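You operate a simulated robot arm through the tools that you are given. There is no shell and no other tool. Be economical: measure what you need, move in short steps, check, and stop when the job is done.

The job below is to be done with a simulated two-armed robot. You get a single attempt, and the scene is never put back.

JOB
Hold the mister steady, spray the low smudge on the mirror, then wipe it off with the lilac cloth.
Fine: light pressure on the glass; mister and cloth back. Set down upright: plant mister. What is to be rubbed or washed off counts as gone when no trace of it is left.

Only the result counts: the job must be done as asked and must still hold three seconds after the hand-in. Knocking over, shifting, dropping, spilling or breaking anything else fails it. Flat cloth is picked up by pressing the open fingertips on it (5 to 10 N) and closing them slowly along it; thin cloth reads only 2 to 8 mm in the jaws.

ROBOT AND FRAMES
Two 6-joint arms with two-finger parallel grippers on one trunk, on a base that drives. Base frame: it is fixed to the floor where the robot stands at the start and does not move with it; the origin is under the middle of the robot, x ahead of it, y to its left, z up. Lengths are in mm, angles in rad, forces in N, time in s.
The left shoulder is at the start at [60, 187, 1197], the right one opposite. With the tool pointing down near the work surface each hand reaches from about 100 to 560 mm from the robot's upright axis, wherever it stands, measured 20 degrees to its own side. Places, roughly: console top [600, 300, 800]; folded green cloth [1500, 250, 750]; push pad of the mister [500, 300, 900]; smudge low on the mirror [500, 500, 1000]. Payload 1.57 kg a hand.
The TCP of each hand is the grasp point between the finger pads, 30 mm short of the fingertips. In the tool frame z runs along the fingers and y along their closing line. The gripper opens to 110 mm. The fingers are 24 mm wide and 12 mm thick; the gripper's body (48 by 112 mm) begins 78 mm behind the TCP.
Orientation is told as [roll, pitch, yaw] about the base's x, y, z axes, in that order, counted from this pose: with the fingers straight down and closing along the base's y, the tool's x points along the base's -x, its y along +y and its z along -z.

CONTROLS
- The arms move only by the tool arm_command. It takes "left_increments", "right_increments" or both (then of equal length, played together; a hand with none holds still); each is a list of rows, each a list of 7 numbers: the shift along the tool's x, y, z in mm, then the turn, a rotation vector about the tool's x, y, z in rad, then the opening in per cent of the stroke, from 0 (shut) to 100 (fully open). In form: [[tx, ty, tz, wx, wy, wz, grip], ...]. A call has 1 to 20 rows; each row shifts and turns the commanded pose from where the row before left it, along the tool's axes as they then stand. Each row takes 0.2 s and may step no farther than 50 mm and 0.15 rad from the row before; otherwise, or with a gripper value out of range, the whole call is refused. Where a pose cannot be reached the arm comes as near as it can. A force on the tool above 40 N (or 10 N above the force at the start of the call, whichever is more), or a blocked arm, ends the call early, and 0.2 s more pass. The fingers move at their own pace (about 153 mm/s each) and stop on an object; they squeeze with about 30 N. The grip force told is the motor's: it shows also when the fingers shut on nothing. Time passes only in rows, and 0.2 s behind the last, so rows that do not move let the fingers close. It gives the time, the measured TCP pose, the force on the tool (base axes), the opening and the grip force at its end, in the units of the frame above (readings bear some noise), with the torque about the TCP (base axes, N m) and any sound that the robot's microphone picked up.
- Cameras (640 x 400 px; columns grow to the right, rows downward): "scene" is now at [3, 41.7, 1730.4]; the picture's right is [0.41, -0.91, 0.00], its down [-0.74, -0.34, -0.58] and it looks along [0.53, 0.24, -0.81] (base axes); focal length 255 px, centre (320, 200). "left" rides on the left gripper at [70, -16, -141] in its tool frame; the picture's right is [0.23, 0.97, 0.00], its down [-0.86, 0.20, -0.48] and it looks along [-0.47, 0.11, 0.88] (tool axes); focal length 222 px, centre (320, 200). "right" rides on the right gripper at [70, 16, -141] in its tool frame; the picture's right is [-0.23, 0.97, 0.00], its down [-0.86, -0.20, -0.48] and it looks along [-0.47, -0.11, 0.88] (tool axes); focal length 222 px, centre (320, 200). There is no depth. A picture from a camera that has moved, and an enlarged one, comes with that camera's place and axes in the base frame and with its lens. The place of the scene camera against the robot may be out by one fixed shift of up to 18 mm in any direction.
- camera(camera): a new picture of that camera. It takes no simulated time.
- lift_body(by): slides the trunk up (or, below 0, down) by that many mm; the arms and the scene camera ride with it, the base frame stays. It gives what a move gives, with no picture.
- drive_base(legs): drives the robot by 1 to 6 legs, each [ahead, left, turn to the left] in mm, mm and rad, along the robot's own axes; the way and the turn of a leg run together, so that a leg with both is an arc; at most 1500 mm and 3.142 rad a leg. The arms and the cameras ride along, it lands a little off, and it stops where it bumps. It gives what a move gives.
- aim_head(pan, tilt): turns the head with the scene camera to pan (to the left, within 1.501 rad either way) and tilt (down, from -0.506 to 1.204), counted from straight ahead of the robot. It gives what a move gives.
- enlarge(camera, box): a new picture of the part [left, top, right, bottom] of that camera's present view, enlarged. It takes no simulated time.
- sign_off(): hands the job in; it is judged then, once.

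Go step by step. Nothing tells you exact positions but the pictures and the camera data: compare them with the known pose of the tool, close in by small moves and look again before you grip or let go. The budget is 120 turns and 88 pictures, counting those below and the enlarged ones. Unless the task says otherwise, let go and move clear before handing in, and close with one line.

The tools are called after "Emit:" by a JSON object that holds its "fn" and its "kwargs". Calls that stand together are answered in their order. arm_command: Moves the arms, as the interface text tells. Its arguments: {"type":"object","properties":{"left_increments":{"type":"array","items":{"type":"array","items":{"type":"number"}}},"right_increments":{"type":"array","items":{"type":"array","items":{"type":"number"}}}},"required":[]} The other tools are called the same way: lift_body (by) slides the trunk up or down; drive_base (legs) drives the base; aim_head (pan, tilt) turns the head that bears the scene camera; camera (camera) takes a picture; enlarge (camera, box) takes an enlarged picture of a part of a camera's view; sign_off () hands the job in.

At the start:

```text
time_s: 0.0
left_ee_pos: [269.3, 354.8, 1259.7]
left_tcp_rot: [-0.001, -0.001, 0.0]
left_wrist_force: [0.5, -0.4, 0.6]
left_ft_torque: [-0.01, -0.03, 0.04]
left_width: 110.0
left_grip_force: 0.0
right_ee_pos: [279.8, 25.3, 1208.8]
right_tcp_rot: [0.0, 0.0, -0.002]
right_wrist_force: [-0.4, 0.5, -0.1]
right_ft_torque: [0.01, 0.05, 0.01]
right_width: 109.8
right_grip_force: 0.0
trunk travel left (down, up): [-825.0, 165.0]
robot x, y, heading: [-1.0, -1.1, -0.004]
head pan, tilt: [0.426, 0.949]
```

scene: 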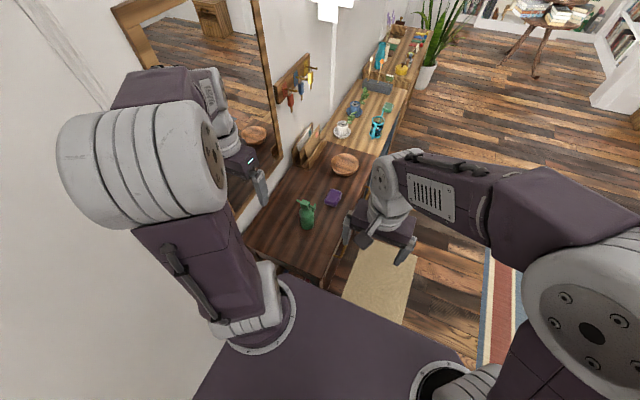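
right: 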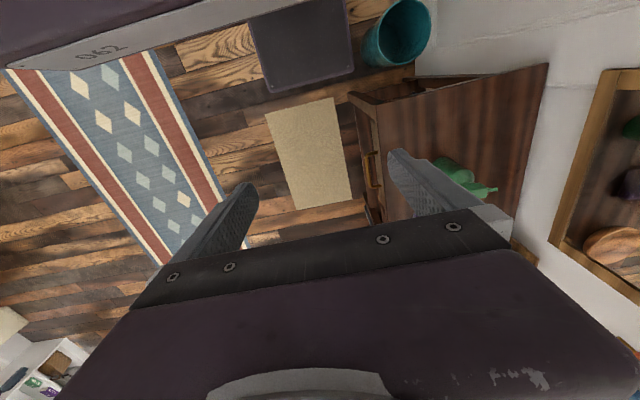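
left: 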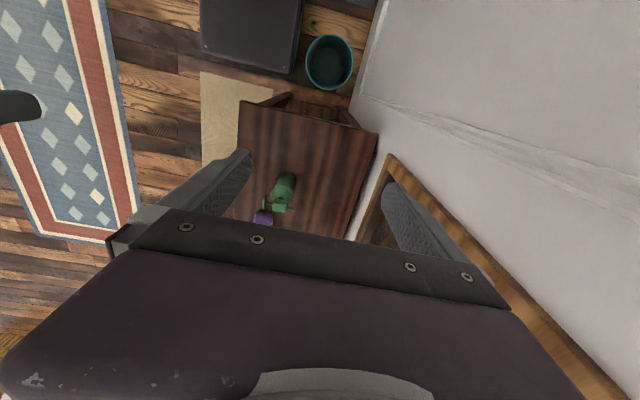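

I see the console along the left wall with the green mister and a small purple item, and the mirror on the wall behind. I'll take closer looks first.

Emit:
{"fn": "enlarge", "kwargs": {"camera": "scene", "box": [220, 120, 400, 290]}}

Emit:
{"fn": "enlarge", "kwargs": {"camera": "left", "box": [200, 80, 420, 250]}}

Emit:
{"fn": "enlarge", "kwargs": {"camera": "scene", "box": [120, 0, 300, 200]}}

```text
2.35 times, centred on (310, 205) of scene
camera zoom: at [3.0, 41.7, 1730.4], right [0.41, -0.91, 0.0], down [-0.74, -0.34, -0.58], along [0.53, 0.24, -0.81], focal length 600 px, centre (344, 188)
```

zoom: 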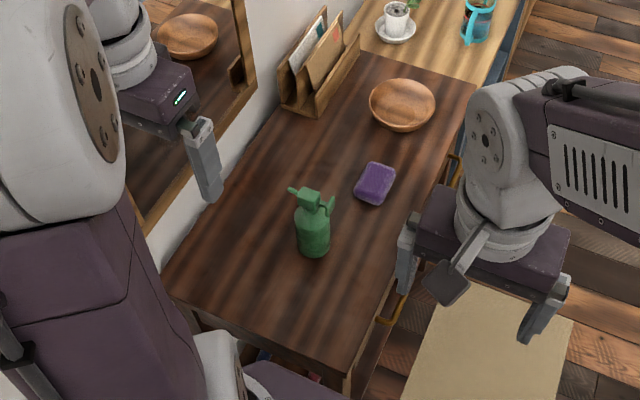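

```text
2.35 times, centred on (310, 165) of left
camera zoom: at [199.4, 338.6, 1402.7], right [-0.23, 0.97, 0.0], down [0.86, 0.2, 0.48], along [0.47, 0.11, -0.88], focal length 523 px, centre (344, 282)
```

zoom: 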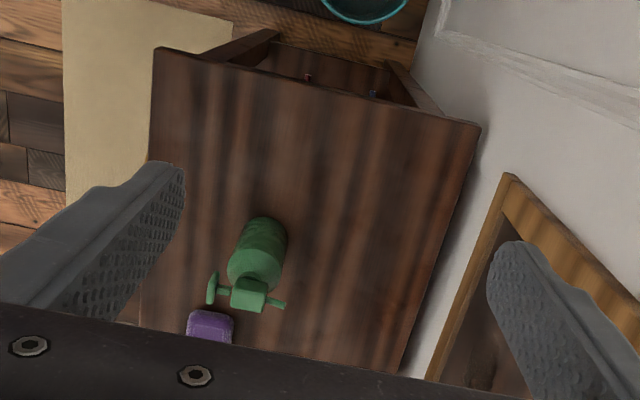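

```text
2.00 times, centred on (210, 100) of scene
camera zoom: at [3.0, 41.7, 1730.4], right [0.41, -0.91, 0.0], down [-0.74, -0.34, -0.58], along [0.53, 0.24, -0.81], focal length 510 px, centre (540, 400)
```

zoom: 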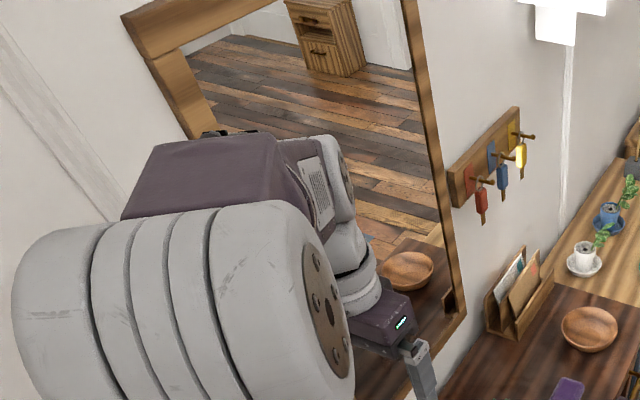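

The mister (green) stands near [500, 300] with its nozzle toward the wall and its pad toward the room. The purple cloth is just beyond it. I'll drive round so the robot faces the wall, keeping clear of the console.

Emit:
{"fn": "drive_base", "kwargs": {"legs": [[0, -230, 0], [490, 0, 0], [0, 0, 1.571]]}}

Emit:
{"fn": "aim_head", "kwargs": {"pan": 0.0, "tilt": 0.8}}

Emit:
{"fn": "camera", "kwargs": {"camera": "scene"}}

Emit:
{"fn": "camera", "kwargs": {"camera": "left"}}

Emit:
{"fn": "camera", "kwargs": {"camera": "right"}}

```text
time_s: 8.1
left_ee_pos: [140.9, 38.0, 1259.6]
left_tcp_rot: [0.001, 0.0, 1.563]
left_wrist_force: [0.6, 0.8, 0.9]
left_ft_torque: [0.04, 0.0, 0.0]
left_width: 110.1
left_grip_force: 0.1
right_ee_pos: [470.7, 46.4, 1209.2]
right_tcp_rot: [-0.002, 0.0, 1.564]
right_wrist_force: [0.2, -0.4, -0.1]
right_ft_torque: [-0.02, 0.0, 0.01]
right_width: 110.0
right_grip_force: 0.1
trunk travel left (down, up): [-825.0, 165.0]
robot x, y, heading: [492.8, -230.8, 1.568]
head pan, tilt: [0.426, 0.949]
```

```text
time_s: 9.0
left_ee_pos: [141.0, 37.7, 1260.7]
left_tcp_rot: [0.0, 0.0, 1.563]
left_wrist_force: [-0.8, -0.4, 0.9]
left_ft_torque: [0.0, 0.01, 0.0]
left_width: 110.2
left_grip_force: 0.1
right_ee_pos: [470.0, 45.9, 1208.5]
right_tcp_rot: [-0.001, -0.002, 1.563]
right_wrist_force: [0.1, 0.2, -0.7]
right_ft_torque: [-0.01, 0.02, -0.04]
right_width: 110.2
right_grip_force: 0.1
trunk travel left (down, up): [-825.0, 165.0]
robot x, y, heading: [494.9, -232.6, 1.563]
head pan, tilt: [0.0, 0.799]
```

```text
81 pictures are left
camera scene: at [490.3, -201.7, 1741.9], right [1.0, -0.01, 0.0], down [0.0, -0.72, -0.7], along [0.0, 0.7, -0.72], focal length 255 px, centre (320, 200)
```

scene: 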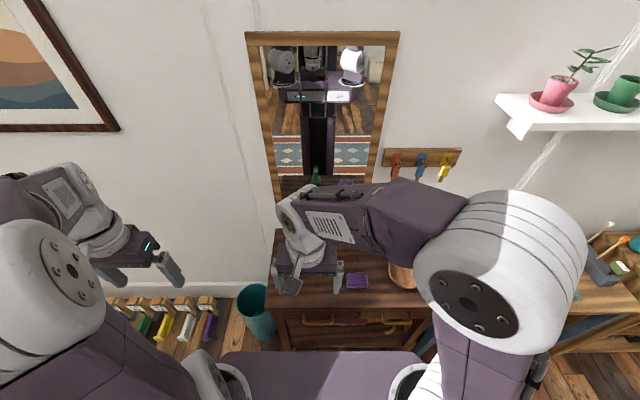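

```text
80 pictures are left
camera left: at [156.3, -31.7, 1402.7], right [-0.98, -0.22, 0.0], down [-0.19, 0.86, 0.48], along [-0.11, 0.47, -0.88], focal length 222 px, centre (320, 200)
```

left: 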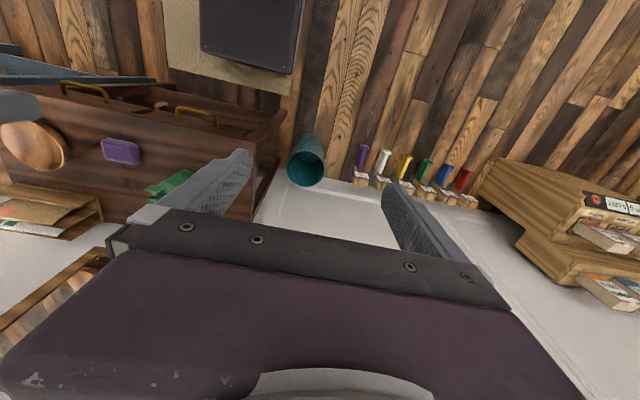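

```text
79 pictures are left
camera right: at [453.2, -22.6, 1349.6], right [-0.97, 0.23, 0.0], down [0.21, 0.85, 0.48], along [0.11, 0.47, -0.88], focal length 222 px, centre (320, 200)
```

right: 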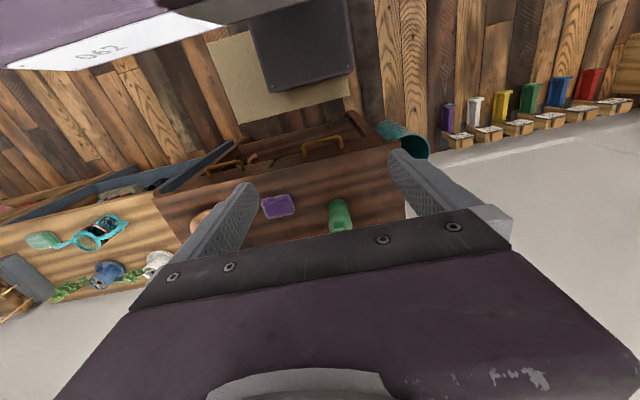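

I'll move the right hand aside to uncover the mirror bottom and the mister.

Emit:
{"fn": "arm_command", "kwargs": {"right_increments": [[0, -50, 0, 0, 0, 0, 100], [0, -50, 0, 0, 0, 0, 100], [0, -50, 0, 0, 0, 0, 100], [0, -50, 0, 0, 0, 0, 100], [0, -40, 0, 0, 0, 0, 100], [0, 0, 0, 0, 0, 0, 100]]}}

Emit:
{"fn": "camera", "kwargs": {"camera": "scene"}}

Emit:
{"fn": "enlarge", "kwargs": {"camera": "scene", "box": [240, 120, 400, 320]}}

Emit:
{"fn": "enlarge", "kwargs": {"camera": "right", "box": [160, 80, 500, 260]}}

```text
time_s: 10.4
left_ee_pos: [139.8, 38.3, 1260.6]
left_tcp_rot: [-0.001, 0.0, 1.565]
left_wrist_force: [0.4, 0.0, -0.5]
left_ft_torque: [0.03, 0.0, 0.0]
left_width: 109.9
left_grip_force: 0.1
right_ee_pos: [710.0, 42.9, 1209.6]
right_tcp_rot: [0.0, 0.0, 1.564]
right_wrist_force: [0.3, 0.2, 0.1]
right_ft_torque: [0.02, -0.02, 0.01]
right_width: 110.1
right_grip_force: 0.0
trunk travel left (down, up): [-825.0, 165.0]
robot x, y, heading: [490.7, -230.4, 1.566]
head pan, tilt: [0.0, 0.799]
```

```text
78 pictures are left
camera scene: at [489.6, -201.4, 1741.9], right [1.0, -0.01, 0.0], down [0.0, -0.72, -0.7], along [0.01, 0.7, -0.72], focal length 255 px, centre (320, 200)
```

scene: 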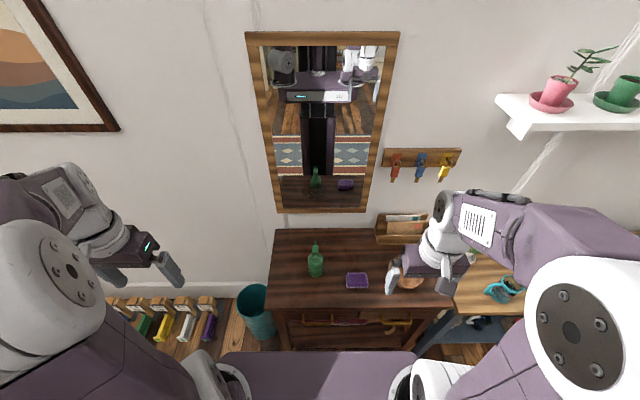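

```text
2.00 times, centred on (320, 220) of scene
camera zoom: at [489.6, -201.4, 1741.9], right [1.0, -0.01, 0.0], down [0.0, -0.72, -0.7], along [0.01, 0.7, -0.72], focal length 510 px, centre (320, 160)
```

zoom: 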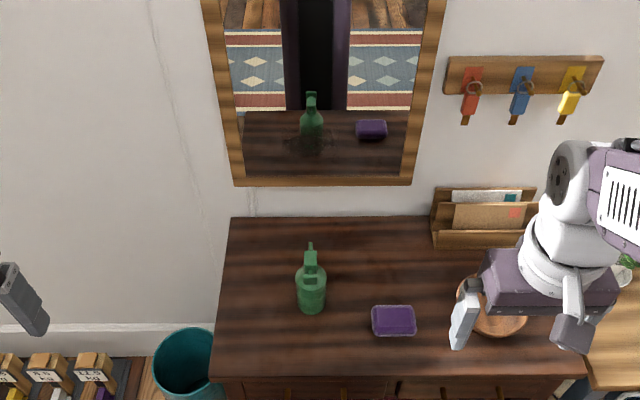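

```text
1.88 times, centred on (330, 170) of right
camera zoom: at [693.3, -26.2, 1349.7], right [-0.97, 0.23, 0.0], down [0.2, 0.85, 0.48], along [0.11, 0.47, -0.88], focal length 418 px, centre (301, 256)
```

zoom: 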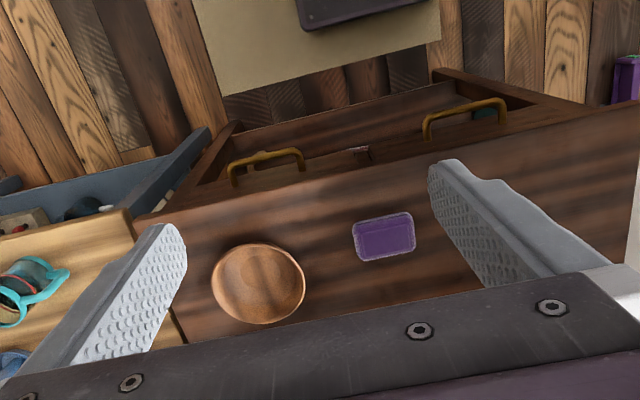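

A faint dark smudge shows at the mirror's bottom, behind the mister's reflection. I'll zoom in hard on it.

Emit:
{"fn": "enlarge", "kwargs": {"camera": "scene", "box": [270, 155, 370, 218]}}

Emit:
{"fn": "enlarge", "kwargs": {"camera": "scene", "box": [280, 225, 380, 295]}}

```text
6.35 times, centred on (320, 186) of scene
camera zoom: at [489.6, -201.4, 1741.9], right [1.0, -0.01, 0.0], down [0.0, -0.72, -0.7], along [0.01, 0.7, -0.72], focal length 1619 px, centre (320, 286)
```

zoom: 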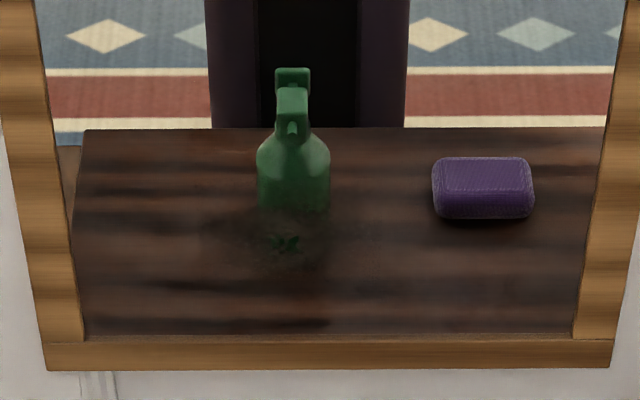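

```text
5.71 times, centred on (330, 260) of scene
camera zoom: at [489.6, -201.4, 1741.9], right [1.0, -0.01, 0.0], down [0.0, -0.72, -0.7], along [0.01, 0.7, -0.72], focal length 1457 px, centre (263, -143)
```

zoom: 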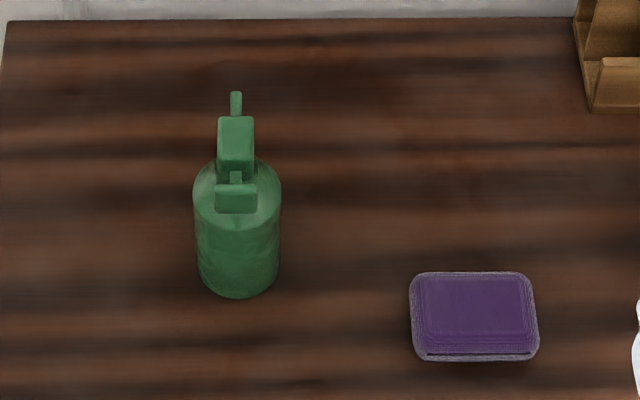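

By triangulation: console top z≈797; cloth about (637, 254); mister axis about (478, 303), Ø58, nozzle along +y at z≈945; mirror plane y≈533 with the smudge around (475, 533, 1010). I'll drive nearer to the console.

Emit:
{"fn": "drive_base", "kwargs": {"legs": [[120, 0, 0]]}}

Emit:
{"fn": "camera", "kwargs": {"camera": "right"}}

Emit:
{"fn": "camera", "kwargs": {"camera": "left"}}

```text
time_s: 11.6
left_ee_pos: [140.8, 151.8, 1260.7]
left_tcp_rot: [0.001, -0.002, 1.564]
left_wrist_force: [0.6, -0.7, -0.2]
left_ft_torque: [0.03, 0.01, 0.05]
left_width: 110.2
left_grip_force: 0.0
right_ee_pos: [711.7, 157.3, 1209.7]
right_tcp_rot: [0.0, -0.003, 1.564]
right_wrist_force: [0.2, 0.1, 0.0]
right_ft_torque: [0.01, 0.02, -0.01]
right_width: 110.1
right_grip_force: 0.0
trunk travel left (down, up): [-825.0, 165.0]
robot x, y, heading: [494.8, -117.1, 1.566]
head pan, tilt: [0.0, 0.799]
```

```text
73 pictures are left
camera right: at [694.5, 87.8, 1350.1], right [-0.97, 0.23, 0.0], down [0.21, 0.85, 0.48], along [0.11, 0.47, -0.88], focal length 222 px, centre (320, 200)
```

right: 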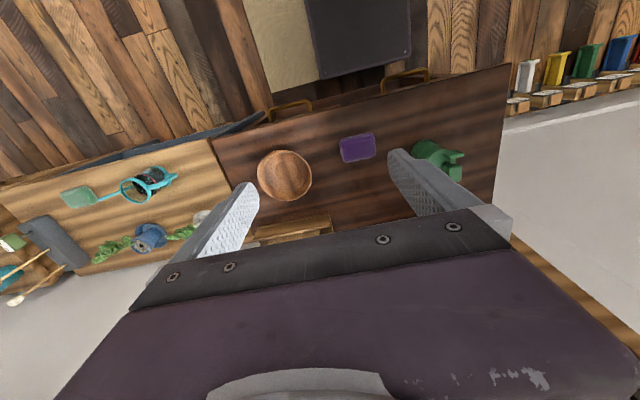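

```text
72 pictures are left
camera left: at [157.3, 82.7, 1403.1], right [-0.98, -0.22, 0.0], down [-0.19, 0.86, 0.48], along [-0.11, 0.47, -0.88], focal length 222 px, centre (320, 200)
```

left: 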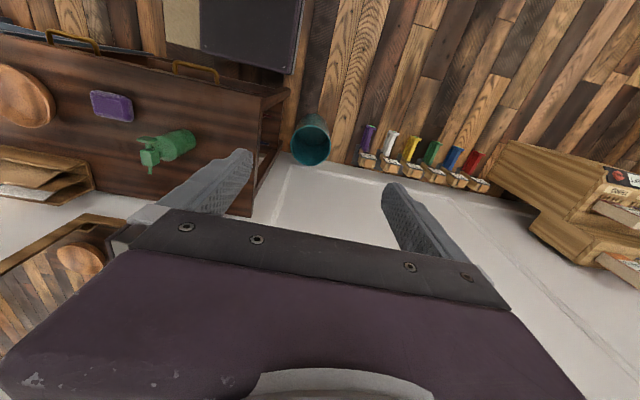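

The robot stands well now. I'll turn the left hand to point toward +x, 30° to the wall and 30° down, for gripping the mister body while leaving the pad clear.

Emit:
{"fn": "arm_command", "kwargs": {"left_increments": [[0, 0, 0, 0, 0, 0.15, 100], [0, 0, 0, 0, 0, 0.15, 100], [0, 0, 0, 0, 0, 0.15, 100], [0, 0, 0, 0, 0, 0.15, 100], [0, 0, 0, 0, 0, 0.15, 100], [0, 0, 0, 0, 0, 0.15, 100], [0, 0, 0, 0, 0, 0.15, 100], [0, 0, 0, 0, -0.15, 0, 100], [0, 0, 0, 0, -0.15, 0, 100], [0, 0, 0, 0, -0.15, 0, 100], [0, 0, 0, 0, -0.15, 0, 100], [0, 0, 0, 0, -0.15, 0, 100], [0, 0, 0, 0, -0.15, 0, 100], [0, 0, 0, 0, -0.15, 0, 100], [0, 0, 0, 0, 0, 0, 100]]}}

Emit:
{"fn": "camera", "kwargs": {"camera": "left"}}

```text
time_s: 14.8
left_ee_pos: [141.7, 155.1, 1261.8]
left_tcp_rot: [0.002, -1.051, 0.513]
left_wrist_force: [-0.4, -0.2, 0.2]
left_ft_torque: [0.01, 0.01, 0.01]
left_width: 109.9
left_grip_force: 0.1
right_ee_pos: [712.4, 159.0, 1209.8]
right_tcp_rot: [-0.001, -0.001, 1.564]
right_wrist_force: [0.3, -0.6, 0.4]
right_ft_torque: [-0.02, 0.0, 0.01]
right_width: 109.6
right_grip_force: 0.2
trunk travel left (down, up): [-825.0, 165.0]
robot x, y, heading: [496.4, -118.2, 1.561]
head pan, tilt: [0.0, 0.799]
```

```text
71 pictures are left
camera left: at [12.8, 63.5, 1272.0], right [-0.58, 0.79, -0.2], down [-0.09, 0.18, 0.98], along [0.81, 0.58, -0.03], focal length 222 px, centre (320, 200)
```

left: 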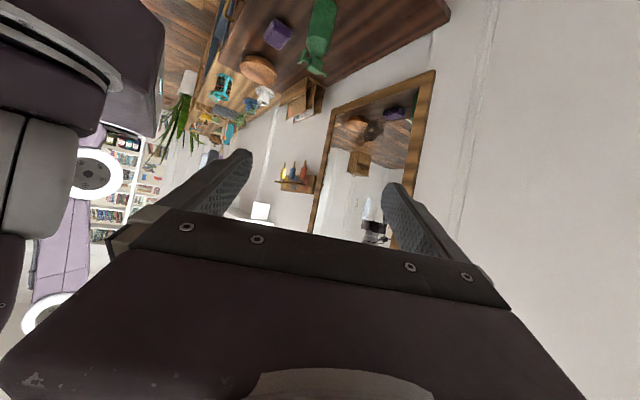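

Now moving the left hand to a pre-grasp point 140 mm short of the mister.

Emit:
{"fn": "arm_command", "kwargs": {"left_increments": [[17.6, -3.6, 38.1, 0, 0, 0, 100], [17.6, -3.6, 38.1, 0, 0, 0, 100], [17.6, -3.6, 38.1, 0, 0, 0, 100], [17.6, -3.6, 38.1, 0, 0, 0, 100], [17.6, -3.6, 38.1, 0, 0, 0, 100], [17.6, -3.6, 38.1, 0, 0, 0, 100], [17.6, -3.6, 38.1, 0, 0, 0, 100], [17.6, -3.6, 38.1, 0, 0, 0, 100], [17.6, -3.6, 38.1, 0, 0, 0, 100], [17.6, -3.6, 38.1, 0, 0, 0, 100], [0, 0, 0, 0, 0, 0, 100]]}}

Emit:
{"fn": "camera", "kwargs": {"camera": "left"}}

Emit:
{"fn": "camera", "kwargs": {"camera": "scene"}}

```text
time_s: 17.2
left_ee_pos: [288.5, 325.6, 972.9]
left_tcp_rot: [-0.008, -1.049, 0.52]
left_wrist_force: [-0.7, -0.1, -0.1]
left_ft_torque: [0.02, 0.01, -0.01]
left_width: 109.8
left_grip_force: 0.0
left hand out of reach, approached as far as the arm can: row 5, 6, 7, 8, 9, 10
right_ee_pos: [711.9, 158.7, 1210.1]
right_tcp_rot: [0.001, 0.002, 1.563]
right_wrist_force: [-0.4, 0.7, 0.9]
right_ft_torque: [0.04, 0.02, 0.0]
right_width: 110.2
right_grip_force: 0.0
trunk travel left (down, up): [-825.0, 165.0]
robot x, y, heading: [493.5, -118.8, 1.567]
head pan, tilt: [0.0, 0.799]
```

```text
70 pictures are left
camera left: at [158.3, 234.9, 982.1], right [-0.57, 0.79, -0.2], down [-0.09, 0.18, 0.98], along [0.81, 0.58, -0.03], focal length 222 px, centre (320, 200)
```

left: 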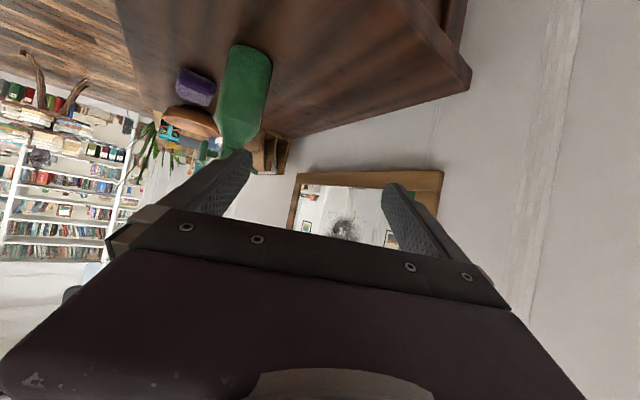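

```text
69 pictures are left
camera scene: at [491.4, -85.4, 1742.0], right [1.0, -0.01, 0.0], down [-0.01, -0.72, -0.7], along [0.01, 0.7, -0.72], focal length 255 px, centre (320, 200)
```

scene: 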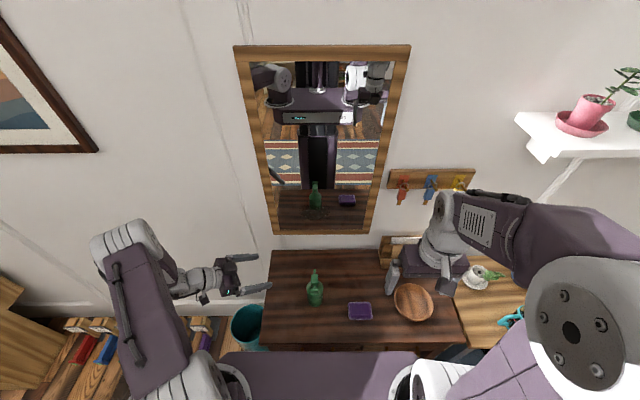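

The wrist is too close to the shoulder for that pose. Raising the trunk gives the arm more room.

Emit:
{"fn": "lift_body", "kwargs": {"by": 150}}

Emit:
{"fn": "arm_command", "kwargs": {"left_increments": [[0, 0, -5, 0, 0, 0, 100], [0, 0, 0, 0, 0, 0, 100]]}}

```text
time_s: 18.9
left_ee_pos: [287.2, 326.2, 1121.1]
left_tcp_rot: [-0.01, -1.049, 0.521]
left_wrist_force: [-0.6, 0.2, -0.7]
left_ft_torque: [0.01, 0.02, -0.02]
left_width: 110.2
left_grip_force: 0.0
right_ee_pos: [711.5, 159.4, 1360.5]
right_tcp_rot: [-0.001, -0.001, 1.564]
right_wrist_force: [0.1, 0.0, 0.6]
right_ft_torque: [-0.01, 0.0, 0.0]
right_width: 110.0
right_grip_force: 0.1
trunk travel left (down, up): [-975.0, 15.0]
robot x, y, heading: [496.0, -115.6, 1.562]
head pan, tilt: [0.0, 0.799]
```

```text
time_s: 19.5
left_ee_pos: [284.6, 324.1, 1124.8]
left_tcp_rot: [-0.011, -1.049, 0.519]
left_wrist_force: [0.2, -0.3, 0.9]
left_ft_torque: [0.0, 0.01, 0.0]
left_width: 110.3
left_grip_force: 0.1
right_ee_pos: [711.7, 158.4, 1359.7]
right_tcp_rot: [-0.001, 0.0, 1.564]
right_wrist_force: [-0.8, 0.4, 0.6]
right_ft_torque: [0.04, -0.04, -0.04]
right_width: 110.2
right_grip_force: 0.1
trunk travel left (down, up): [-975.0, 15.0]
robot x, y, heading: [493.6, -118.3, 1.564]
head pan, tilt: [0.0, 0.799]
```

Emit:
{"fn": "arm_command", "kwargs": {"left_increments": [[27, -19.1, 21.6, 0, 0, 0, 100], [27, -19.1, 21.6, 0, 0, 0, 100], [27, -19.1, 21.6, 0, 0, 0, 100], [27, -19.1, 21.6, 0, 0, 0, 100], [27, -19.1, 21.6, 0, 0, 0, 100], [27, -19.1, 21.6, 0, 0, 0, 100], [0, 0, 0, 0, 0, 0, 100]]}}

Emit:
{"fn": "camera", "kwargs": {"camera": "left"}}

Emit:
{"fn": "camera", "kwargs": {"camera": "scene"}}

```text
time_s: 21.1
left_ee_pos: [331.2, 292.5, 913.3]
left_tcp_rot: [-0.015, -1.05, 0.523]
left_wrist_force: [0.2, -0.8, 0.2]
left_ft_torque: [0.0, 0.01, 0.01]
left_width: 109.9
left_grip_force: 0.1
left hand out of reach, approached as far as the arm can: row 1, 2, 3, 4
right_ee_pos: [712.7, 159.7, 1359.7]
right_tcp_rot: [0.001, 0.001, 1.563]
right_wrist_force: [0.1, 0.1, -0.4]
right_ft_torque: [0.02, 0.0, -0.02]
right_width: 110.2
right_grip_force: 0.1
trunk travel left (down, up): [-975.0, 15.0]
robot x, y, heading: [495.1, -118.8, 1.564]
head pan, tilt: [0.0, 0.799]
```

```text
68 pictures are left
camera left: at [200.9, 202.0, 923.4], right [-0.57, 0.79, -0.2], down [-0.09, 0.19, 0.98], along [0.81, 0.58, -0.03], focal length 222 px, centre (320, 200)
```

left: 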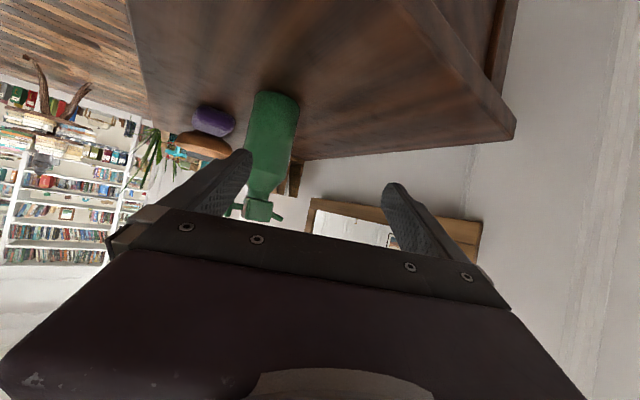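

```text
67 pictures are left
camera scene: at [491.6, -84.9, 1892.0], right [1.0, -0.01, 0.0], down [-0.01, -0.72, -0.7], along [0.01, 0.7, -0.72], focal length 255 px, centre (320, 200)
```

scene: 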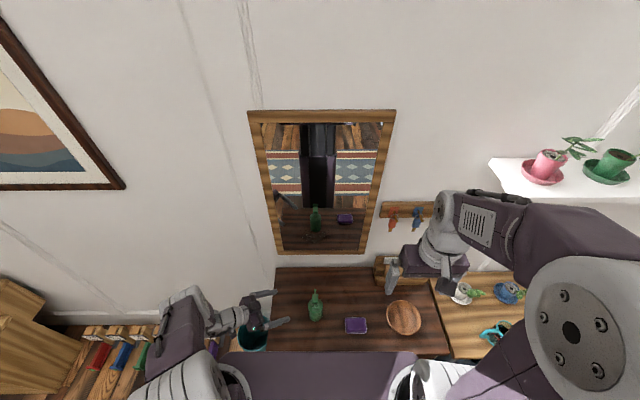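

Emit:
{"fn": "arm_command", "kwargs": {"left_increments": [[-3.2, -22.2, 22.9, 0, 0, 0, 100], [-3.2, -22.2, 22.9, 0, 0, 0, 100], [-3.2, -22.2, 22.9, 0, 0, 0, 100], [0, 0, 0, 0, 0, 0, 100]]}}

Emit:
{"fn": "camera", "kwargs": {"camera": "left"}}

```text
time_s: 22.1
left_ee_pos: [409.2, 286.2, 865.2]
left_tcp_rot: [-0.013, -1.05, 0.522]
left_wrist_force: [0.5, 0.8, 0.3]
left_ft_torque: [0.01, -0.01, -0.01]
left_width: 110.0
left_grip_force: 0.1
left hand out of reach, approached as far as the arm can: row 1, 2, 3
right_ee_pos: [712.2, 159.0, 1359.5]
right_tcp_rot: [0.0, 0.0, 1.563]
right_wrist_force: [0.6, 0.6, 1.1]
right_ft_torque: [0.0, -0.03, -0.04]
right_width: 110.1
right_grip_force: 0.0
trunk travel left (down, up): [-975.0, 15.0]
robot x, y, heading: [495.2, -116.6, 1.566]
head pan, tilt: [0.0, 0.799]
```

```text
66 pictures are left
camera left: at [279.9, 194.7, 876.2], right [-0.57, 0.79, -0.2], down [-0.09, 0.18, 0.98], along [0.81, 0.58, -0.03], focal length 222 px, centre (320, 200)
```

left: 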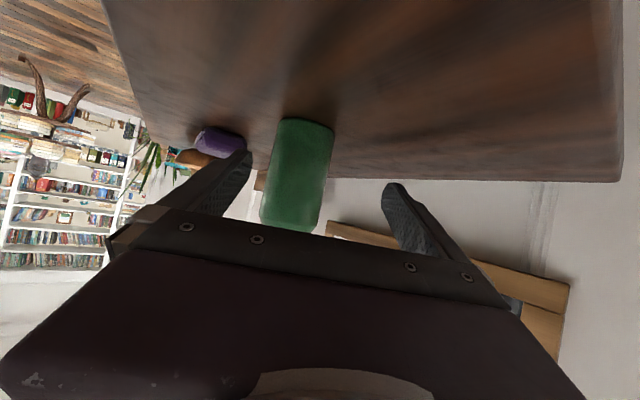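

The near-limit of the arm is binding; backing the base up 80 mm gives the elbow room and shifts the hand where I want it.

Emit:
{"fn": "drive_base", "kwargs": {"legs": [[-80, 0, 0]]}}

Emit:
{"fn": "camera", "kwargs": {"camera": "left"}}

```text
time_s: 23.2
left_ee_pos: [409.2, 212.2, 863.0]
left_tcp_rot: [-0.024, -1.046, 0.533]
left_wrist_force: [0.8, 0.5, -0.5]
left_ft_torque: [-0.02, 0.01, -0.04]
left_width: 110.1
left_grip_force: 0.1
right_ee_pos: [711.2, 88.9, 1356.2]
right_tcp_rot: [0.0, 0.006, 1.562]
right_wrist_force: [0.0, -0.2, 0.4]
right_ft_torque: [-0.07, 0.0, -0.02]
right_width: 109.9
right_grip_force: 0.0
trunk travel left (down, up): [-975.0, 15.0]
robot x, y, heading: [495.0, -197.4, 1.565]
head pan, tilt: [0.0, 0.799]
```

```text
65 pictures are left
camera left: at [279.4, 121.6, 874.1], right [-0.57, 0.79, -0.21], down [-0.09, 0.19, 0.98], along [0.81, 0.58, -0.04], focal length 222 px, centre (320, 200)
```

left: 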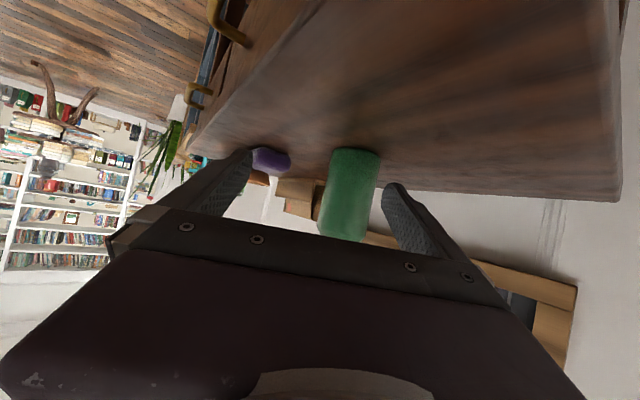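

Emit:
{"fn": "arm_command", "kwargs": {"left_increments": [[-13, 20.1, 15.6, 0, 0, 0, 100], [-13, 20.1, 15.6, 0, 0, 0, 100], [0, 0, 0, 0, 0, 0, 100]]}}

Emit:
{"fn": "camera", "kwargs": {"camera": "left"}}

Emit:
{"fn": "camera", "kwargs": {"camera": "scene"}}

```text
time_s: 24.0
left_ee_pos: [424.1, 257.6, 876.7]
left_tcp_rot: [-0.011, -1.051, 0.521]
left_wrist_force: [0.9, -0.1, 0.5]
left_ft_torque: [0.01, 0.02, 0.04]
left_width: 110.0
left_grip_force: 0.0
right_ee_pos: [710.6, 77.8, 1359.8]
right_tcp_rot: [-0.001, -0.001, 1.562]
right_wrist_force: [0.6, -0.5, -0.2]
right_ft_torque: [0.02, -0.01, 0.02]
right_width: 109.8
right_grip_force: 0.1
trunk travel left (down, up): [-975.0, 15.0]
robot x, y, heading: [493.5, -196.2, 1.564]
head pan, tilt: [0.0, 0.799]
```

```text
64 pictures are left
camera left: at [293.6, 167.7, 886.6], right [-0.57, 0.79, -0.2], down [-0.09, 0.18, 0.98], along [0.81, 0.58, -0.03], focal length 222 px, centre (320, 200)
```

left: 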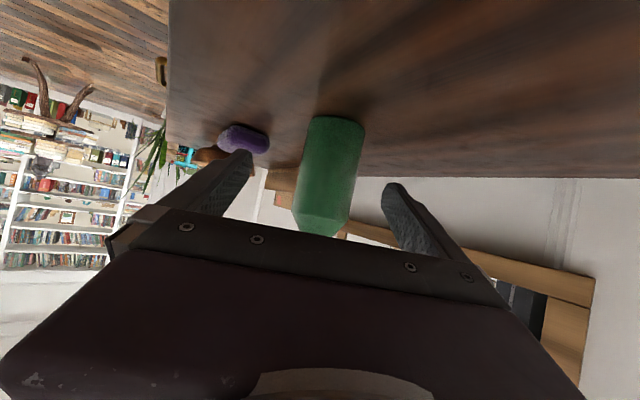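

```text
63 pictures are left
camera scene: at [490.5, -166.8, 1892.0], right [1.0, -0.01, 0.0], down [-0.01, -0.72, -0.7], along [0.01, 0.7, -0.72], focal length 255 px, centre (320, 200)
```

scene: 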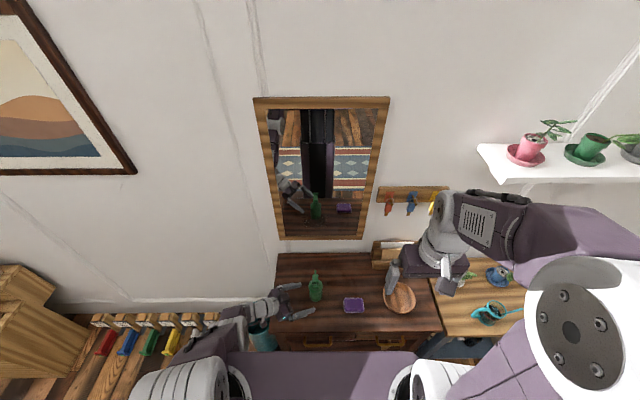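

Emit:
{"fn": "arm_command", "kwargs": {"left_increments": [[-2, 5, 12, 0, 0, 0, 100], [-2, 4.4, 16, 0, 0, 0, 100], [-2.7, 0, 23, 0, 0, 0, 100], [-2.6, 0, 23, 0, 0, 0, 100], [0, 0, 0, 0, 0, 0, 100]]}}

Emit:
{"fn": "camera", "kwargs": {"camera": "left"}}

```text
time_s: 25.2
left_ee_pos: [463.3, 269.9, 877.3]
left_tcp_rot: [-0.011, -1.048, 0.52]
left_wrist_force: [-0.5, 0.1, 0.7]
left_ft_torque: [-0.02, -0.01, 0.0]
left_width: 110.4
left_grip_force: 0.0
left hand out of reach, approached as far as the arm can: row 1, 2, 3, 4
right_ee_pos: [711.9, 79.1, 1358.8]
right_tcp_rot: [-0.001, -0.001, 1.562]
right_wrist_force: [0.3, 0.7, -1.0]
right_ft_torque: [-0.03, 0.05, 0.01]
right_width: 110.0
right_grip_force: 0.2
trunk travel left (down, up): [-975.0, 15.0]
robot x, y, heading: [491.2, -195.9, 1.56]
head pan, tilt: [0.0, 0.799]
```

```text
62 pictures are left
camera left: at [333.5, 179.4, 888.7], right [-0.57, 0.79, -0.2], down [-0.09, 0.18, 0.98], along [0.81, 0.58, -0.03], focal length 222 px, centre (320, 200)
```

left: 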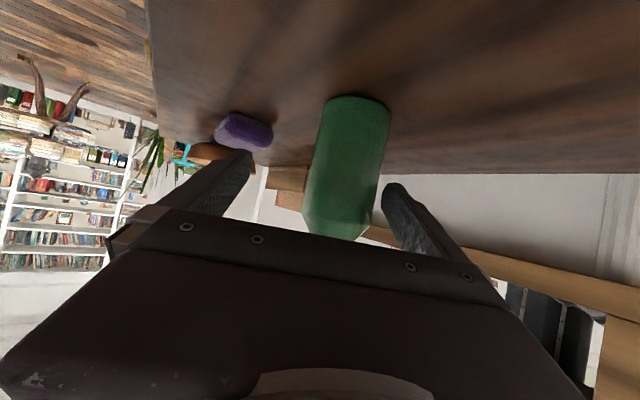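

Now the far limit binds; a small forward drive and trunk lowering will put the hand right around the bottle.

Emit:
{"fn": "drive_base", "kwargs": {"legs": [[30, 0, 0]]}}

Emit:
{"fn": "lift_body", "kwargs": {"by": -25}}

Emit:
{"fn": "camera", "kwargs": {"camera": "left"}}

Emit:
{"fn": "enlarge", "kwargs": {"camera": "scene", "box": [220, 190, 420, 340]}}

```text
time_s: 26.0
left_ee_pos: [463.0, 295.4, 882.5]
left_tcp_rot: [0.003, -1.054, 0.509]
left_wrist_force: [-0.3, 0.1, 0.1]
left_ft_torque: [0.02, -0.01, 0.03]
left_width: 110.2
left_grip_force: 0.1
right_ee_pos: [711.2, 99.8, 1361.4]
right_tcp_rot: [0.001, -0.008, 1.562]
right_wrist_force: [-0.8, -0.7, 0.1]
right_ft_torque: [0.08, 0.01, 0.02]
right_width: 110.3
right_grip_force: 0.1
trunk travel left (down, up): [-975.0, 15.0]
robot x, y, heading: [491.9, -168.1, 1.563]
head pan, tilt: [0.0, 0.799]
```

```text
time_s: 26.7
left_ee_pos: [463.9, 298.6, 854.2]
left_tcp_rot: [-0.007, -1.049, 0.517]
left_wrist_force: [1.0, -0.4, 0.9]
left_ft_torque: [0.0, -0.01, 0.02]
left_width: 109.9
left_grip_force: 0.1
right_ee_pos: [712.0, 106.8, 1335.9]
right_tcp_rot: [0.0, -0.001, 1.563]
right_wrist_force: [-0.4, -0.1, -0.1]
right_ft_torque: [0.03, 0.05, 0.01]
right_width: 110.2
right_grip_force: 0.1
trunk travel left (down, up): [-950.0, 40.0]
robot x, y, heading: [494.4, -167.3, 1.561]
head pan, tilt: [0.0, 0.799]
```

```text
61 pictures are left
camera left: at [333.8, 207.3, 864.5], right [-0.57, 0.79, -0.2], down [-0.09, 0.18, 0.98], along [0.81, 0.58, -0.03], focal length 222 px, centre (320, 200)
```

left: 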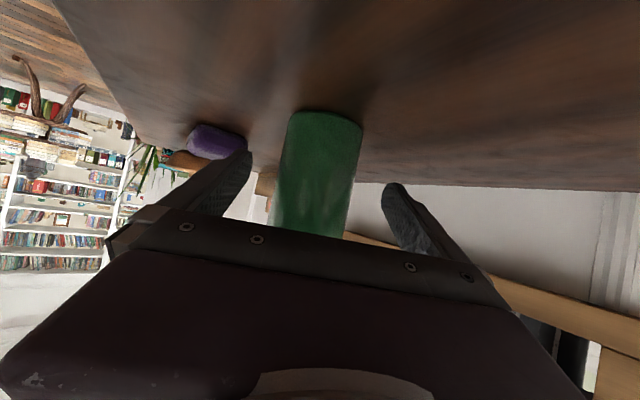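

```text
2.67 times, centred on (320, 265) of scene
camera zoom: at [491.1, -138.6, 1867.0], right [1.0, -0.01, 0.0], down [-0.01, -0.72, -0.7], along [0.01, 0.7, -0.72], focal length 680 px, centre (320, 27)
```

zoom: 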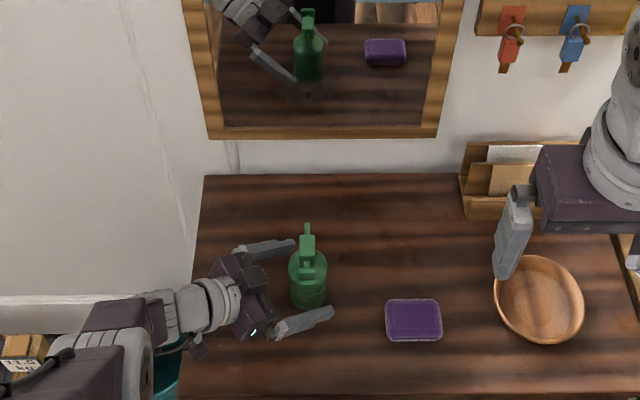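

Emit:
{"fn": "arm_command", "kwargs": {"left_increments": [[-3, -3, 5.5, 0, 0, 0, 100], [-3, -3, 5.5, 0, 0, 0, 100], [0, 0, 0, 0, 0, 0, 100]]}}

Emit:
{"fn": "enlarge", "kwargs": {"camera": "left", "box": [180, 80, 460, 255]}}

```text
time_s: 27.5
left_ee_pos: [477.1, 302.7, 852.5]
left_tcp_rot: [-0.013, -1.05, 0.52]
left_wrist_force: [-1.0, -0.2, -1.0]
left_ft_torque: [0.0, 0.0, 0.01]
left_width: 110.1
left_grip_force: 0.0
right_ee_pos: [711.5, 109.8, 1334.3]
right_tcp_rot: [0.0, -0.001, 1.562]
right_wrist_force: [0.0, -0.1, 0.8]
right_ft_torque: [0.01, -0.02, -0.01]
right_width: 110.2
right_grip_force: 0.1
trunk travel left (down, up): [-950.0, 40.0]
robot x, y, heading: [496.1, -166.3, 1.56]
head pan, tilt: [0.0, 0.799]
```

```text
2.29 times, centred on (320, 168) of left
camera zoom: at [347.5, 210.5, 863.6], right [-0.57, 0.79, -0.2], down [-0.09, 0.18, 0.98], along [0.81, 0.58, -0.03], focal length 508 px, centre (320, 274)
```

zoom: 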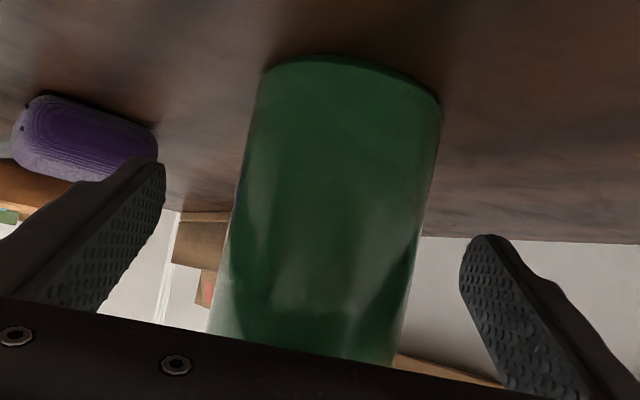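

The bottle is centered between the fingers; closing now.

Emit:
{"fn": "arm_command", "kwargs": {"left_increments": [[0, 0, 0, 0, 0, 0, 70], [0, 0, 0, 0, 0, 0, 60], [0, 0, 0, 0, 0, 0, 54], [0, 0, 0, 0, 0, 0, 48], [0, 0, 0, 0, 0, 0, 40], [0, 0, 0, 0, 0, 0, 20], [0, 0, 0, 0, 0, 0, 20]]}}

Emit:
{"fn": "enlarge", "kwargs": {"camera": "scene", "box": [270, 210, 370, 320]}}

```text
time_s: 29.1
left_ee_pos: [476.3, 301.3, 852.9]
left_tcp_rot: [-0.011, -1.049, 0.52]
left_wrist_force: [0.7, -0.1, 1.0]
left_ft_torque: [0.09, 0.01, -0.02]
left_width: 59.3
left_grip_force: 30.3
right_ee_pos: [711.2, 109.4, 1334.9]
right_tcp_rot: [0.0, -0.001, 1.562]
right_wrist_force: [-0.1, 0.3, 0.6]
right_ft_torque: [0.01, -0.02, -0.03]
right_width: 110.1
right_grip_force: 0.0
trunk travel left (down, up): [-950.0, 40.0]
robot x, y, heading: [493.7, -164.6, 1.559]
head pan, tilt: [0.0, 0.799]
```

```text
3.64 times, centred on (320, 265) of scene
camera zoom: at [491.2, -134.3, 1867.0], right [1.0, -0.01, 0.0], down [-0.01, -0.72, -0.7], along [0.01, 0.7, -0.72], focal length 927 px, centre (320, -36)
```

zoom: 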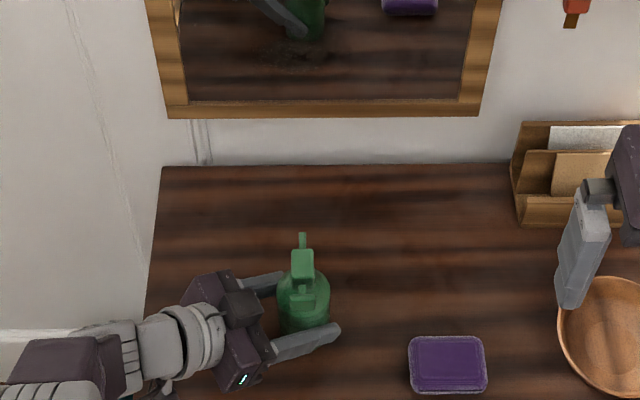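

Mister gripped (59 mm, 30 N). I'll lift it 65 mm to smudge height while the right hand closes and levels out toward the wall.

Emit:
{"fn": "arm_command", "kwargs": {"left_increments": [[-7, 0, -4, 0, 0, 0, 20], [-7, 0, -4, 0, 0, 0, 20], [-14.1, 0, -8.1, 0, 0, 0, 20], [-14.1, 0, -8.1, 0, 0, 0, 20], [-14.1, 0, -8.1, 0, 0, 0, 20], [0, 0, 0, 0, 0, 0, 20], [0, 0, 0, 0, 0, 0, 20], [0, 0, 0, 0, 0, 0, 20], [0, 0, 0, 0, 0, 0, 20], [0, 0, 0, 0, 0, 0, 20], [0, 0, 0, 0, 0, 0, 20], [0, 0, 0, 0, 0, 0, 20]], "right_increments": [[0, 0, 0, 0, -0.143, 0, 0], [0, 0, 0, 0, -0.143, 0, 0], [0, 0, 0, 0, -0.143, 0, 0], [0, 0, 0, 0, -0.143, 0, 0], [0, 0, 0, 0, -0.143, 0, 0], [0, 0, 0, 0, -0.143, 0, 0], [0, 0, 0, 0, -0.143, 0, 0], [0, 0, 0, 0, -0.143, 0, 0], [0, 0, 0, 0, -0.143, 0, 0], [0, 0, 0, 0, -0.143, 0, 0], [0, 0, 0, 0, -0.141, 0, 0], [0, 0, 0, 0, 0, 0, 0]]}}

Emit:
{"fn": "camera", "kwargs": {"camera": "right"}}

Emit:
{"fn": "enlarge", "kwargs": {"camera": "scene", "box": [220, 180, 420, 320]}}

```text
time_s: 31.7
left_ee_pos: [476.3, 308.0, 909.8]
left_tcp_rot: [-0.013, -1.049, 0.523]
left_wrist_force: [0.0, 0.4, -3.0]
left_ft_torque: [0.04, 0.01, 0.01]
left_width: 59.2
left_grip_force: 30.1
left hand out of reach, approached as far as the arm can: row 1, 2, 3
right_ee_pos: [798.1, 309.5, 1491.7]
right_tcp_rot: [-1.996, -1.57, -2.726]
right_wrist_force: [0.2, -0.7, 0.8]
right_ft_torque: [-0.03, 0.01, -0.03]
right_width: 0.0
right_grip_force: 20.9
right hand out of reach, approached as far as the arm can: row 2, 3, 4, 5, 6, 7, 8, 9, 10, 11
trunk travel left (down, up): [-950.0, 40.0]
robot x, y, heading: [493.3, -165.6, 1.561]
head pan, tilt: [0.0, 0.799]
```

```text
57 pictures are left
camera right: at [781.5, 168.7, 1421.4], right [-0.97, 0.01, 0.23], down [0.19, -0.48, 0.86], along [0.12, 0.88, 0.47], focal length 222 px, centre (320, 200)
```

right: 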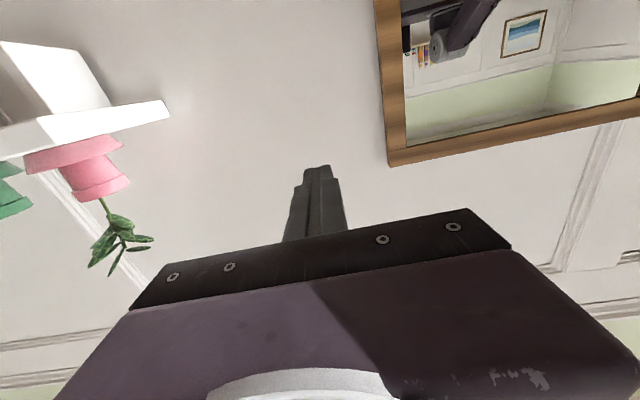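

```text
2.86 times, centred on (320, 250) of scene
camera zoom: at [490.8, -134.4, 1866.9], right [1.0, -0.01, 0.0], down [-0.01, -0.72, -0.7], along [0.01, 0.7, -0.72], focal length 728 px, centre (320, 57)
```

zoom: 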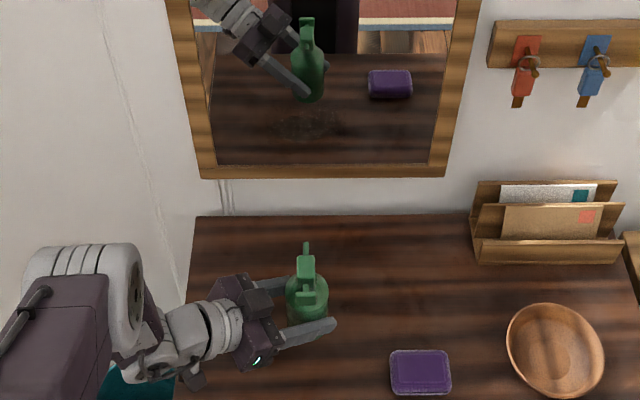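

Both hands are as wanted. Bringing the right hand to behind the mister's pad.

Emit:
{"fn": "arm_command", "kwargs": {"right_increments": [[37.8, 24.6, -10.7, 0, 0, 0, 0], [37.8, 24.6, -10.7, 0, 0, 0, 0], [37.8, 24.6, -10.7, 0, 0, 0, 0], [37.8, 24.6, -10.7, 0, 0, 0, 0], [37.8, 24.6, -10.7, 0, 0, 0, 0], [37.8, 24.6, -10.7, 0, 0, 0, 0], [37.8, 24.6, -10.7, 0, 0, 0, 0], [37.8, 24.6, -10.7, 0, 0, 0, 0], [37.8, 24.6, -10.7, 0, 0, 0, 0], [37.8, 24.6, -10.7, 0, 0, 0, 0], [37.8, 24.6, -10.7, 0, 0, 0, 0], [37.8, 24.6, -10.7, 0, 0, 0, 0], [37.8, 24.6, -10.7, 0, 0, 0, 0], [0, 0, 0, 0, 0, 0, 0]]}}

Emit:
{"fn": "camera", "kwargs": {"camera": "right"}}

Emit:
{"fn": "camera", "kwargs": {"camera": "scene"}}

```text
time_s: 34.7
left_ee_pos: [475.8, 308.2, 908.8]
left_tcp_rot: [-0.011, -1.049, 0.522]
left_wrist_force: [-0.7, -0.6, -2.8]
left_ft_torque: [0.02, 0.03, 0.06]
left_width: 59.2
left_grip_force: 29.9
right_ee_pos: [784.3, 328.4, 1449.2]
right_tcp_rot: [0.925, -1.564, 0.639]
right_wrist_force: [0.1, 0.0, 0.0]
right_ft_torque: [0.02, -0.01, 0.02]
right_width: 0.0
right_grip_force: 21.2
right hand out of reach, approached as far as the arm can: row 1, 2, 3, 4, 5, 6, 7, 8, 9, 10, 11, 12, 13
trunk travel left (down, up): [-950.0, 40.0]
robot x, y, heading: [493.2, -163.0, 1.559]
head pan, tilt: [0.0, 0.799]
```

```text
55 pictures are left
camera right: at [767.3, 188.3, 1378.7], right [-0.97, 0.01, 0.23], down [0.2, -0.48, 0.86], along [0.12, 0.88, 0.46], focal length 222 px, centre (320, 200)
```

right: 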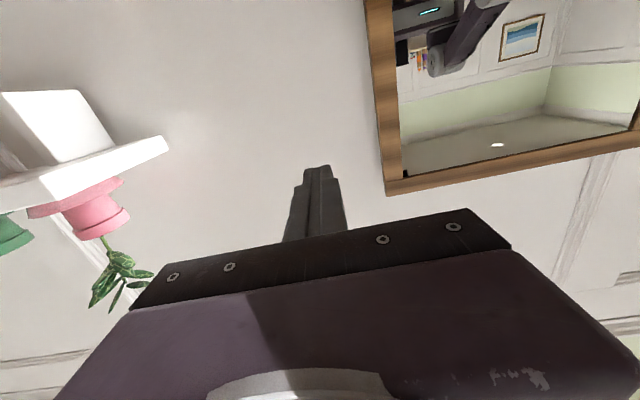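

```text
54 pictures are left
camera scene: at [491.2, -133.5, 1866.9], right [1.0, -0.01, 0.0], down [-0.01, -0.72, -0.7], along [0.01, 0.7, -0.72], focal length 255 px, centre (320, 200)
```

scene: 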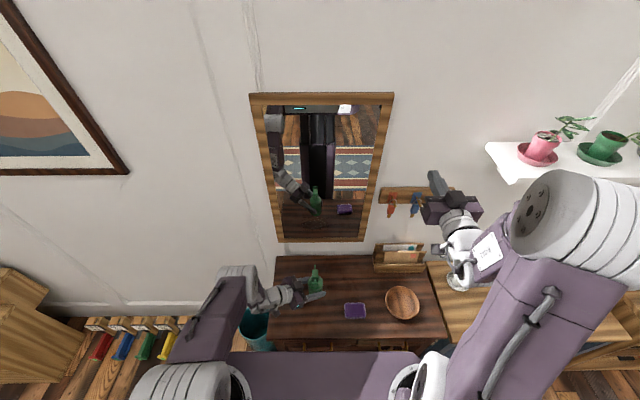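

The right arm can't do level-pointing low down; I'll use a 45° downward tilt instead and come in with that.

Emit:
{"fn": "arm_command", "kwargs": {"right_increments": [[0, 0, -10, 0, 0.14, 0, 0], [0, 0, -10, 0, 0.14, 0, 0], [0, 0, -10, 0, 0.14, 0, 0], [0, 0, -10, 0, 0.14, 0, 0], [0, 0, -10, 0, 0.14, 0, 0], [0, 0, -10, 0, 0.14, 0, 0], [35.2, 22.4, 12.4, 0, 0, 0, 0], [35.2, 22.4, 12.4, 0, 0, 0, 0], [35.2, 22.4, 12.4, 0, 0, 0, 0], [35.2, 22.4, 12.4, 0, 0, 0, 0], [35.2, 22.4, 12.4, 0, 0, 0, 0], [35.2, 22.4, 12.4, 0, 0, 0, 0], [35.2, 22.4, 12.4, 0, 0, 0, 0], [0, 0, 0, 0, 0, 0, 0]]}}

Emit:
{"fn": "camera", "kwargs": {"camera": "right"}}

```text
time_s: 37.7
left_ee_pos: [477.5, 309.1, 909.8]
left_tcp_rot: [-0.012, -1.047, 0.521]
left_wrist_force: [0.2, -0.3, -2.2]
left_ft_torque: [-0.02, 0.01, 0.04]
left_width: 59.3
left_grip_force: 30.0
right_ee_pos: [694.7, 240.4, 1357.5]
right_tcp_rot: [0.003, -0.731, 1.562]
right_wrist_force: [-0.5, 0.9, -0.3]
right_ft_torque: [-0.02, 0.01, 0.02]
right_width: 0.0
right_grip_force: 21.5
right hand out of reach, approached as far as the arm can: row 9, 10, 11, 12, 13
trunk travel left (down, up): [-950.0, 40.0]
robot x, y, heading: [492.4, -164.0, 1.564]
head pan, tilt: [0.0, 0.799]
```

```text
53 pictures are left
camera right: at [676.5, 95.9, 1415.3], right [-0.97, 0.18, 0.15], down [0.2, 0.32, 0.93], along [0.11, 0.93, -0.34], focal length 222 px, centre (320, 200)
```

right: 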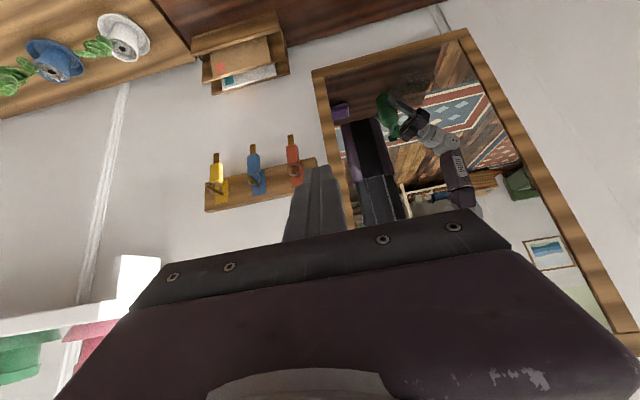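

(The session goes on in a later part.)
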